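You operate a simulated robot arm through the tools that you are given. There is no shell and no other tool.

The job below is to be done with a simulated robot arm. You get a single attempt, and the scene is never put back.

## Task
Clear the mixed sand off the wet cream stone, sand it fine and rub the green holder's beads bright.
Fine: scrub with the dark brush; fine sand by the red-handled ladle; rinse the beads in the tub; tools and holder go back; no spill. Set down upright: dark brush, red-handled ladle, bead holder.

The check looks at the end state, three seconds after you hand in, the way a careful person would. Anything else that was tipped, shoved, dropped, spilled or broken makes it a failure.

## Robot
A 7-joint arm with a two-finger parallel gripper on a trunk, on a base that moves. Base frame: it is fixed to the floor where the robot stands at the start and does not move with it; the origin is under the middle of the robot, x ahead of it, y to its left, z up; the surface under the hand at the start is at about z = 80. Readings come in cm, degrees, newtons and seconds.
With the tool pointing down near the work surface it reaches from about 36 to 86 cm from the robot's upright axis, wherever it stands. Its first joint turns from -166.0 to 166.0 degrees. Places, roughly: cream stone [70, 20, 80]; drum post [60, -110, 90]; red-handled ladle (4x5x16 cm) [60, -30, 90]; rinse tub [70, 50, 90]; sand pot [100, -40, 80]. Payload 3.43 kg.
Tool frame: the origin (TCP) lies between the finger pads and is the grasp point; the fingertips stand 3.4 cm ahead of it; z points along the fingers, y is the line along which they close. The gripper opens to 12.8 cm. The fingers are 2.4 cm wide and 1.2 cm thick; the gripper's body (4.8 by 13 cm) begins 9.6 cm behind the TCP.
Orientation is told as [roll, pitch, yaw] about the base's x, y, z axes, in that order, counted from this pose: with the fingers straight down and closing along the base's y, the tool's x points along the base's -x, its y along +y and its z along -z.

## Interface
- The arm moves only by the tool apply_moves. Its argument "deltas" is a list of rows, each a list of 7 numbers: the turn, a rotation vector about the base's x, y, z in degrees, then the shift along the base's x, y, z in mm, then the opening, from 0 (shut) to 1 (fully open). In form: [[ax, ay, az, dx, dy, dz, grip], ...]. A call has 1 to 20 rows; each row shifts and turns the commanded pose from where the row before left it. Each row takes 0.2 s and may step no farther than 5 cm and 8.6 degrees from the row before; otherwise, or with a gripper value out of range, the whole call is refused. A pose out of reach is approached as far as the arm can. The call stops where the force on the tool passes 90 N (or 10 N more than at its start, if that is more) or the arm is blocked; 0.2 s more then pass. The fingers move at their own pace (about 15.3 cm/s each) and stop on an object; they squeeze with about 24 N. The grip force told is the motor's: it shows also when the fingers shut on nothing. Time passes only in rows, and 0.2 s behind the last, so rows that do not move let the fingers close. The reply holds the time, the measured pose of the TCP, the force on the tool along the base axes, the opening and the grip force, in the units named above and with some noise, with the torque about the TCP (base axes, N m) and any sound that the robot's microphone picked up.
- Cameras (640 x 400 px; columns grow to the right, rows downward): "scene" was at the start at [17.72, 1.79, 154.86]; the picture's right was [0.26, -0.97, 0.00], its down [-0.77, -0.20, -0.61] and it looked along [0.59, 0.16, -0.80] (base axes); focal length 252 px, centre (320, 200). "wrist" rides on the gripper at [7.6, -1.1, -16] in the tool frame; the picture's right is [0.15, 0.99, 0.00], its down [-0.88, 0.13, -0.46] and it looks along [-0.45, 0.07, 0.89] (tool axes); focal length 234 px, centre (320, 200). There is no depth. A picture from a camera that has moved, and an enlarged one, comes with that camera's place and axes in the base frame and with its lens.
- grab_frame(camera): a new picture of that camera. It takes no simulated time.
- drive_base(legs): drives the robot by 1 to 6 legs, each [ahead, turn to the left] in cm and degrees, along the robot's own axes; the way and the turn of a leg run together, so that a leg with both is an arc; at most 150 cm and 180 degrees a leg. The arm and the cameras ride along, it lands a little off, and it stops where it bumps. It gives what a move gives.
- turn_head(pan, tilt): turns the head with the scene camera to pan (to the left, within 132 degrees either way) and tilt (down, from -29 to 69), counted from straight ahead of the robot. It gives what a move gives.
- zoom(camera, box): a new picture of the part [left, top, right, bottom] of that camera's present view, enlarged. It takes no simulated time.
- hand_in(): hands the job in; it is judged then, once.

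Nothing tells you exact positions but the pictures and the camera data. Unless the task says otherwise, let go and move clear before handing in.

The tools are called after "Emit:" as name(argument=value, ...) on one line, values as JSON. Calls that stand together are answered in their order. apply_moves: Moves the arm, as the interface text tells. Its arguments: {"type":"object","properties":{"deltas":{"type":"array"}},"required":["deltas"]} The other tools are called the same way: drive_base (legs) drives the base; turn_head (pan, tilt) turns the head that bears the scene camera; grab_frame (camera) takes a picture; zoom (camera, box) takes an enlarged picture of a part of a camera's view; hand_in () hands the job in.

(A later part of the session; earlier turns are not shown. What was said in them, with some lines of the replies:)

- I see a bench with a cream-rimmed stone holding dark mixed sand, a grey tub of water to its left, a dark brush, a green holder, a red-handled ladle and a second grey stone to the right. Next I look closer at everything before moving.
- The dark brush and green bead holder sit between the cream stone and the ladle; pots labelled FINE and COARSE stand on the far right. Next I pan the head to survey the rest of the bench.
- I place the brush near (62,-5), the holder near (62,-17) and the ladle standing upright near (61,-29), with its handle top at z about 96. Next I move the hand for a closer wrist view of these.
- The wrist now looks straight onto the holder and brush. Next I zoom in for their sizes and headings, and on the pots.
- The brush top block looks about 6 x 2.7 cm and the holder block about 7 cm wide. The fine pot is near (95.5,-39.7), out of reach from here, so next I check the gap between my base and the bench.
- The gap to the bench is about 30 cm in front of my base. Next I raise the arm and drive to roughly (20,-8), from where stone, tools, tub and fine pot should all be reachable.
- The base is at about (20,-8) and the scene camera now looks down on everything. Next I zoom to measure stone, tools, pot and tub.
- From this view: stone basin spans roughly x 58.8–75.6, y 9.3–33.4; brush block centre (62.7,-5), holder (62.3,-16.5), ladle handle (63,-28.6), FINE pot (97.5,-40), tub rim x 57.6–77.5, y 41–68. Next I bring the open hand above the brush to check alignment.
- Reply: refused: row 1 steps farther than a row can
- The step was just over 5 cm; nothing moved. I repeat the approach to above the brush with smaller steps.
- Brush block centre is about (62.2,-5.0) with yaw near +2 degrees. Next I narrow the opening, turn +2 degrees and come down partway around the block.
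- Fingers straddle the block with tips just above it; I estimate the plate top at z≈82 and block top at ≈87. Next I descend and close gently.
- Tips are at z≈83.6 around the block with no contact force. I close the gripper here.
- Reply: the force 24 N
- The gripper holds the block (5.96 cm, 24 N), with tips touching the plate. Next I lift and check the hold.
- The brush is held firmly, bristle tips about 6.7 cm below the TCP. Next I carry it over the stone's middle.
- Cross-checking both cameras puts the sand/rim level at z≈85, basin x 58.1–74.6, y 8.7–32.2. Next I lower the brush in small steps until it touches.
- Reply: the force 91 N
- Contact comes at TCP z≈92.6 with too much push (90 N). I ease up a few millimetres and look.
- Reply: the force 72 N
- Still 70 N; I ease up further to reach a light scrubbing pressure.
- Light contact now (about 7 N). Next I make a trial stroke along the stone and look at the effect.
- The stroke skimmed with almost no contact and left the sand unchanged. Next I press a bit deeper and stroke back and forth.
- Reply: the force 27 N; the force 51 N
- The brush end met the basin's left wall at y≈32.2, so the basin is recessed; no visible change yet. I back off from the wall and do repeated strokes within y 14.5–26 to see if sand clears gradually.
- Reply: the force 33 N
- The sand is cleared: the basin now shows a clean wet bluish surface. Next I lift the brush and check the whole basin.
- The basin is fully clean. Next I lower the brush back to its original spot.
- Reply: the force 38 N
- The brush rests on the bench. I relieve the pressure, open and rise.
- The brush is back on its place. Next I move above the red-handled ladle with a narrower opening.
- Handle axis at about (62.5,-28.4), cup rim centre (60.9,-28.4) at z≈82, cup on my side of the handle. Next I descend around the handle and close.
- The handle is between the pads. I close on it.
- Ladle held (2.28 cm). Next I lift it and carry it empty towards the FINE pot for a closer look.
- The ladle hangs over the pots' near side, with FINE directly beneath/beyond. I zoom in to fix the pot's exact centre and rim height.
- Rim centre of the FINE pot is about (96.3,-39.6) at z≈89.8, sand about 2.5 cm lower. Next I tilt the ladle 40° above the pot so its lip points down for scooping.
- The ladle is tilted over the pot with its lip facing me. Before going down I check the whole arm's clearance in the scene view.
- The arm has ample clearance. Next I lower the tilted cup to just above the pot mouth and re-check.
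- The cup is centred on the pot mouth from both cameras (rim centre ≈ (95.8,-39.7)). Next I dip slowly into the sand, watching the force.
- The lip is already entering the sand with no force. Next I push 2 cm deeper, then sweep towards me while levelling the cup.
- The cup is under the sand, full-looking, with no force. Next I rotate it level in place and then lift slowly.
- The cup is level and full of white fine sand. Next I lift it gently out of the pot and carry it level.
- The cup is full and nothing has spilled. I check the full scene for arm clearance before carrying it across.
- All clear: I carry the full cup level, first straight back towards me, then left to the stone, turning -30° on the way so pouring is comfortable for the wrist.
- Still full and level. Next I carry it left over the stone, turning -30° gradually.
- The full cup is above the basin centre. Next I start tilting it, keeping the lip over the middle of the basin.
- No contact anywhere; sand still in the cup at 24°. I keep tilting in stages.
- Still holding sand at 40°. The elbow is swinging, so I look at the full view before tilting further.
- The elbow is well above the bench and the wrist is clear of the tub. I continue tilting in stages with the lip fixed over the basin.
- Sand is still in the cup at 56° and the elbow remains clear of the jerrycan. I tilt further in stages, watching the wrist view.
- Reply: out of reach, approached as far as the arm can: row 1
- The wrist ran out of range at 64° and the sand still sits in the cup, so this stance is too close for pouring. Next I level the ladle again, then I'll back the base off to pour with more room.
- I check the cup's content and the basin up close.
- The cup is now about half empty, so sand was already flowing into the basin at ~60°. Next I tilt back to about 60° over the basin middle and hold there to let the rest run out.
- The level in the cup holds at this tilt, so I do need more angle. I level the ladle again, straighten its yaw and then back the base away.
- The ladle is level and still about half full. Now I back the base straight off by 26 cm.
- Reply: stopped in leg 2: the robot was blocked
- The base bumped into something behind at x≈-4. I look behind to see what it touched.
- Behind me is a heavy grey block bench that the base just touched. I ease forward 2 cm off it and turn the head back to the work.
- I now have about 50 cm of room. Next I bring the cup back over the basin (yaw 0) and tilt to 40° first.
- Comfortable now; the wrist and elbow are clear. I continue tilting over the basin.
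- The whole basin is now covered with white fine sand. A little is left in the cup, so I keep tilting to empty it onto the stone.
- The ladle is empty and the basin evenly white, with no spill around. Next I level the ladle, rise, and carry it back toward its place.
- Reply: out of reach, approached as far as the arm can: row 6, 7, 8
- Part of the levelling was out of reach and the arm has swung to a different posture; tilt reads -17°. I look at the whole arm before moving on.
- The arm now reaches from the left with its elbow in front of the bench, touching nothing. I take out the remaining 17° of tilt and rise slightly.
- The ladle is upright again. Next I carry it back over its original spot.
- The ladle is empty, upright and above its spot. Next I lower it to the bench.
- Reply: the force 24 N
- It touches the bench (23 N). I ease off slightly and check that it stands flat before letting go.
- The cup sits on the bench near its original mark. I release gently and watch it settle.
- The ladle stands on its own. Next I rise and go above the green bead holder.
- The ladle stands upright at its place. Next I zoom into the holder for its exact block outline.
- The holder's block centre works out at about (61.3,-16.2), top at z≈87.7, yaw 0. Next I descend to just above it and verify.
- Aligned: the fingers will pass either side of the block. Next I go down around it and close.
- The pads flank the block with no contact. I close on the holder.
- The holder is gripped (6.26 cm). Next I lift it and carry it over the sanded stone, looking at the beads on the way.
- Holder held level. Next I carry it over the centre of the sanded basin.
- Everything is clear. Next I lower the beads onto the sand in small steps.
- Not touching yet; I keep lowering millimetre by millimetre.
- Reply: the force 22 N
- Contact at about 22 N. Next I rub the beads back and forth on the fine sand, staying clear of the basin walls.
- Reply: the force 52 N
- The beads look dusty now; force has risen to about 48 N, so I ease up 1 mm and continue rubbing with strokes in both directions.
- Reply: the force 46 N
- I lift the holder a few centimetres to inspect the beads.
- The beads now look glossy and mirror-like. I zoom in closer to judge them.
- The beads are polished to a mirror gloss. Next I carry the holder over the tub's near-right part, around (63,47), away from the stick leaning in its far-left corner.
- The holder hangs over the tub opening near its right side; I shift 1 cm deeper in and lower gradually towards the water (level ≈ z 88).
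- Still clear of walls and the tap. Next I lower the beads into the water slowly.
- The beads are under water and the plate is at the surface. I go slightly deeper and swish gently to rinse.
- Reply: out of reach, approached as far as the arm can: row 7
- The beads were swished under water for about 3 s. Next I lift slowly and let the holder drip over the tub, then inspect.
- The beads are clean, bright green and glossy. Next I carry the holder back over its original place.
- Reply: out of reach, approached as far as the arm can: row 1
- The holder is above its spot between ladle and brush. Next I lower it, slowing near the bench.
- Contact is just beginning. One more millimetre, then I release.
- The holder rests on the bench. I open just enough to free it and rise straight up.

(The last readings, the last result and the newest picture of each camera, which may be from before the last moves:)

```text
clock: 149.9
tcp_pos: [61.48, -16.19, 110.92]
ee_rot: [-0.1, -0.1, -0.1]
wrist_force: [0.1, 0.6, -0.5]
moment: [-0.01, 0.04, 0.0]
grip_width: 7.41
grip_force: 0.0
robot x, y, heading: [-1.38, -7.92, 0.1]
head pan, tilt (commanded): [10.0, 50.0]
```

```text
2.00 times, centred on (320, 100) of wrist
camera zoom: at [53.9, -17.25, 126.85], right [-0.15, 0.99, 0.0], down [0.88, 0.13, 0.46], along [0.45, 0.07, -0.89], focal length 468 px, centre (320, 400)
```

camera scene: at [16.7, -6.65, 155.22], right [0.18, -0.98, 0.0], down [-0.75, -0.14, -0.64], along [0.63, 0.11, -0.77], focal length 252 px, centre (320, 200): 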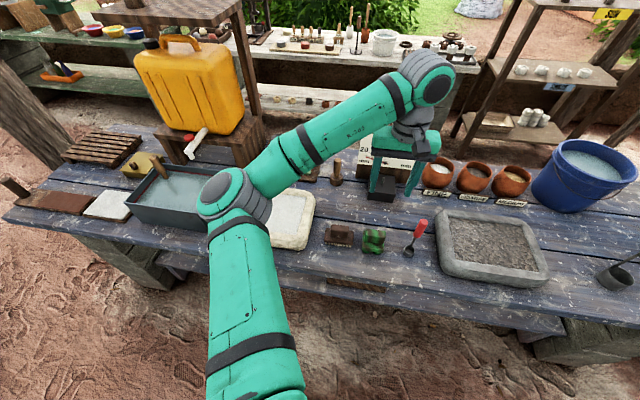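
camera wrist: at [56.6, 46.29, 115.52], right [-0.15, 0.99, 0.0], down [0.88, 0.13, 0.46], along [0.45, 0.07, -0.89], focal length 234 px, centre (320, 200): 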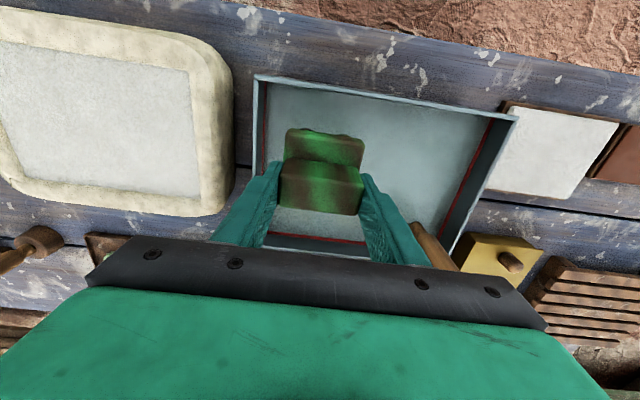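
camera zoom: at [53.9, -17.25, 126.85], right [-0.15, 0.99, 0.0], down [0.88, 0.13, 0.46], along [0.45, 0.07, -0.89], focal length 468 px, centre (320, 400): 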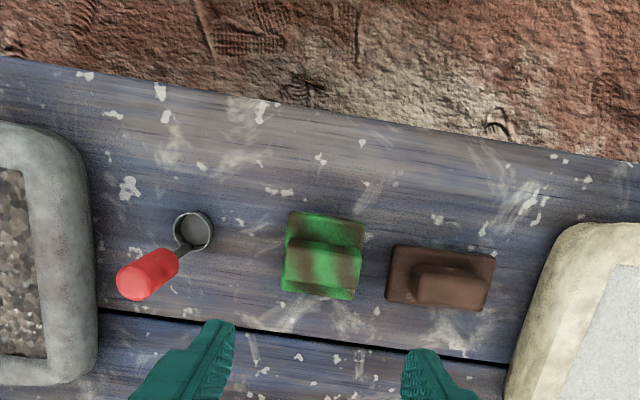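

Brush, holder and ladle all stand in place. I inspect the beads, stone, tub and pots once more before finishing.

Emit:
zoom(camera="scene", box=[352, 222, 400, 252])

Emit:
apply_moves(deltas=[[0, 0, 0, 0, -30, 30, 0.58], [0, 0, 0, 0, -40, 20, 0.58], [0, 0, 0, 0, -40, 10, 0.58], [0, 0, 0, 0, -40, 0, 0.58], [0, 0, 0, 0, -40, 0, 0.58], [0, 0, 0, 0, 0, 0, 0.58]])

Emit:
turn_head(pan=25, tilt=48)

Emit:
grab_frame(camera="scene")

```text
13.33 times, centred on (376, 237) of scene
camera zoom: at [16.7, -6.65, 155.22], right [0.18, -0.98, 0.0], down [-0.75, -0.14, -0.64], along [0.63, 0.11, -0.77], focal length 3366 px, centre (-427, -293)
```

zoom: 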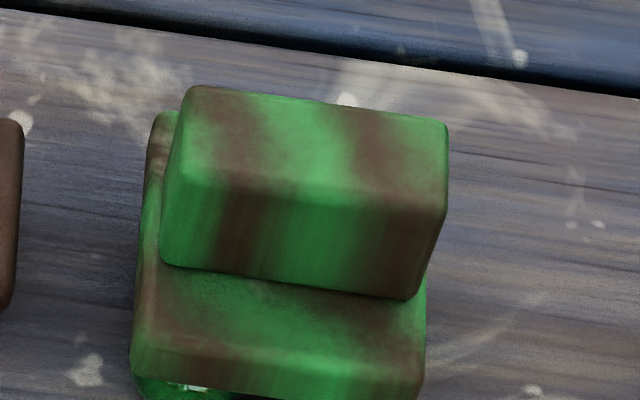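

```text
clock: 151.3
tcp_pos: [61.26, -34.97, 116.7]
ee_rot: [-0.1, -0.1, 0.3]
wrist_force: [-0.5, -0.2, 0.1]
moment: [-0.01, -0.01, 0.0]
grip_width: 7.42
grip_force: 0.0
robot x, y, heading: [-1.51, -8.19, 0.1]
head pan, tilt (commanded): [10.0, 50.0]
```

```text
clock: 152.1
tcp_pos: [61.35, -35.04, 116.74]
ee_rot: [-0.1, -0.1, 0.2]
wrist_force: [-0.2, -0.1, -0.3]
moment: [0.0, -0.02, 0.03]
grip_width: 7.43
grip_force: 0.1
robot x, y, heading: [-1.41, -7.69, 0.2]
head pan, tilt (commanded): [25.0, 48.0]
```

```text
taken
camera scene: at [16.26, -4.67, 155.49], right [0.42, -0.91, 0.0], down [-0.67, -0.32, -0.67], along [0.61, 0.28, -0.74], focal length 252 px, centre (320, 200)
```

scene: 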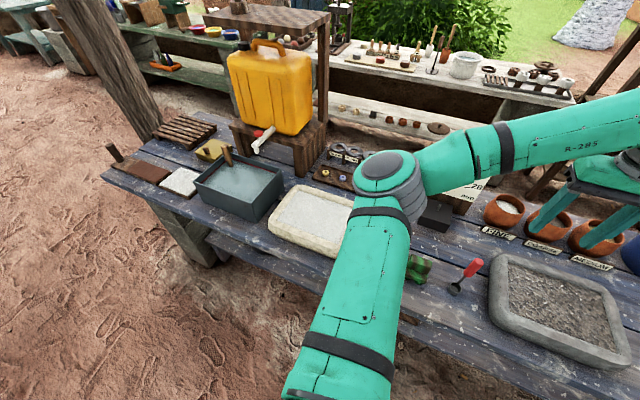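

The arm is now clear to the right. I take last close looks at beads, stone and tub surroundings.

Emit:
zoom(camera="scene", box=[400, 250, 448, 280])

Emit:
zoom(camera="scene", box=[150, 130, 390, 280])

Emit:
zoom(camera="scene", box=[400, 170, 640, 320])

Emit:
grab_frame(camera="wrist")

```text
13.33 times, centred on (424, 265) of scene
camera zoom: at [16.26, -4.67, 155.49], right [0.42, -0.91, 0.0], down [-0.67, -0.32, -0.67], along [0.61, 0.28, -0.74], focal length 3366 px, centre (-1067, -667)
```

zoom: 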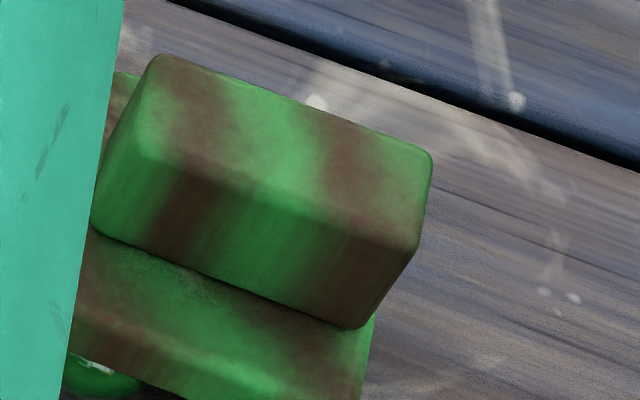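

```text
2.67 times, centred on (270, 205) of scene
camera zoom: at [16.26, -4.67, 155.49], right [0.42, -0.91, 0.0], down [-0.67, -0.32, -0.67], along [0.61, 0.28, -0.74], focal length 673 px, centre (453, 187)
```

zoom: 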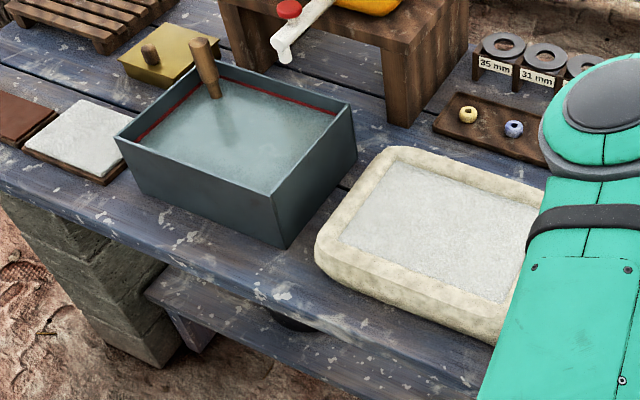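

```text
2.67 times, centred on (520, 245) of scene
camera zoom: at [16.26, -4.67, 155.49], right [0.42, -0.91, 0.0], down [-0.67, -0.32, -0.67], along [0.61, 0.28, -0.74], focal length 673 px, centre (-213, 80)
```

zoom: 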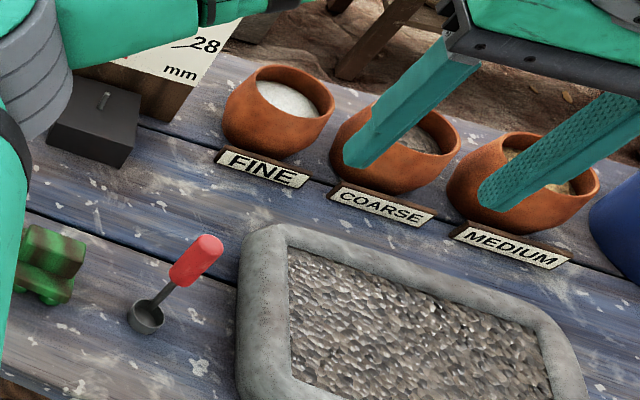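

```text
taken
camera wrist: at [53.79, -36.12, 132.67], right [-0.15, 0.99, 0.0], down [0.88, 0.13, 0.46], along [0.45, 0.07, -0.89], focal length 234 px, centre (320, 200)
```

wrist: 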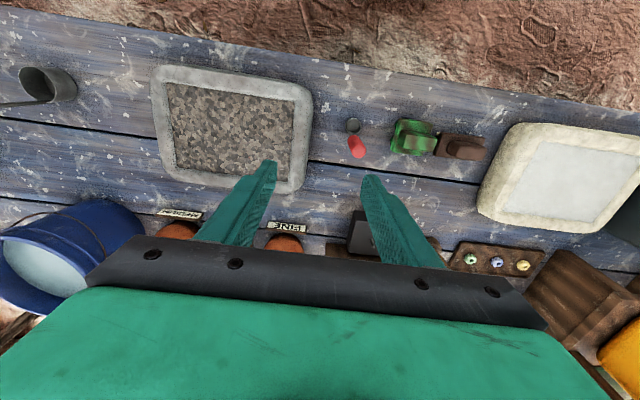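

Everything on the bench looks right with no spills. As a last check I look at the block bench behind me that the base touched.

Emit:
turn_head(pan=-85, tilt=40)

Emit:
grab_frame(camera="scene")

Emit:
turn_head(pan=-115, tilt=50)

Emit:
grab_frame(camera="scene")

```text
clock: 154.0
tcp_pos: [61.35, -34.96, 116.69]
ee_rot: [0.0, -0.1, 0.2]
wrist_force: [0.8, -0.1, 0.8]
moment: [0.0, 0.0, 0.01]
grip_width: 7.45
grip_force: 0.1
robot x, y, heading: [-1.67, -7.98, 0.0]
head pan, tilt (commanded): [-85.0, 40.0]
```

```text
taken
camera scene: at [9.92, -16.48, 156.63], right [-1.0, -0.09, 0.0], down [-0.06, 0.64, -0.77], along [0.07, -0.76, -0.64], focal length 252 px, centre (320, 200)
```

scene: 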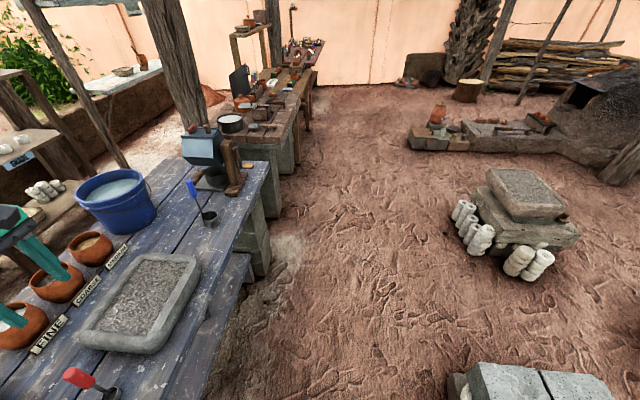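

```text
clock: 154.9
tcp_pos: [61.29, -35.04, 116.76]
ee_rot: [-0.1, -0.1, 0.1]
wrist_force: [-0.6, -0.6, -0.3]
moment: [-0.01, 0.03, 0.02]
grip_width: 7.44
grip_force: 0.1
robot x, y, heading: [-1.12, -7.7, 0.1]
head pan, tilt (commanded): [-115.0, 50.0]
```

```text
taken
camera scene: at [5.89, -15.02, 155.22], right [-0.91, 0.42, 0.0], down [0.32, 0.7, -0.64], along [-0.27, -0.58, -0.77], focal length 252 px, centre (320, 200)
```

scene: 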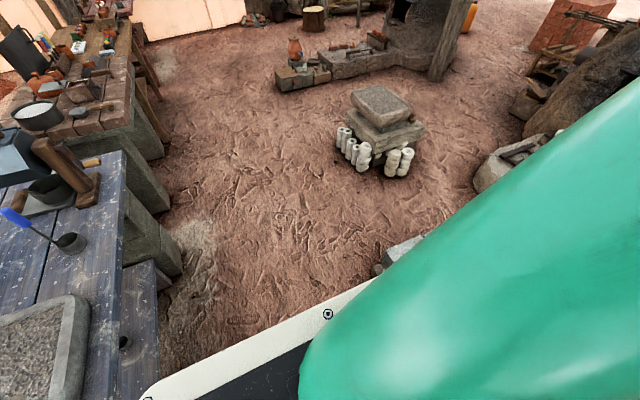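

The block bench behind me is unmoved, the tools and holder stand upright in their places, the stone is finely sanded and the beads are bright and rinsed. I hand in the job.

Emit:
hand_in()

```text
The job is handed in.
```

The job is done and handed in, and I saw nothing spilled, tipped or moved out of place on the bench. I have not seen the verdict yet.

- **Stone:** I scrubbed the mixed sand off the cream stone with the dark brush. I then covered the basin with one ladle of sand from the FINE pot.
- **Beads:** I rubbed them on the fine sand until they were glossy and swished them under water in the tub for about 3 seconds. They came out clean and bright green.
- **Tools:** The dark brush, red-handled ladle and bead holder all stand upright. The brush and holder are back almost exactly where they started; the ladle is about half a centimetre off.
- **Bump:** While backing up to pour, the base touched the heavy block bench behind me and stopped. Compared with the first pictures, that bench has not shifted.
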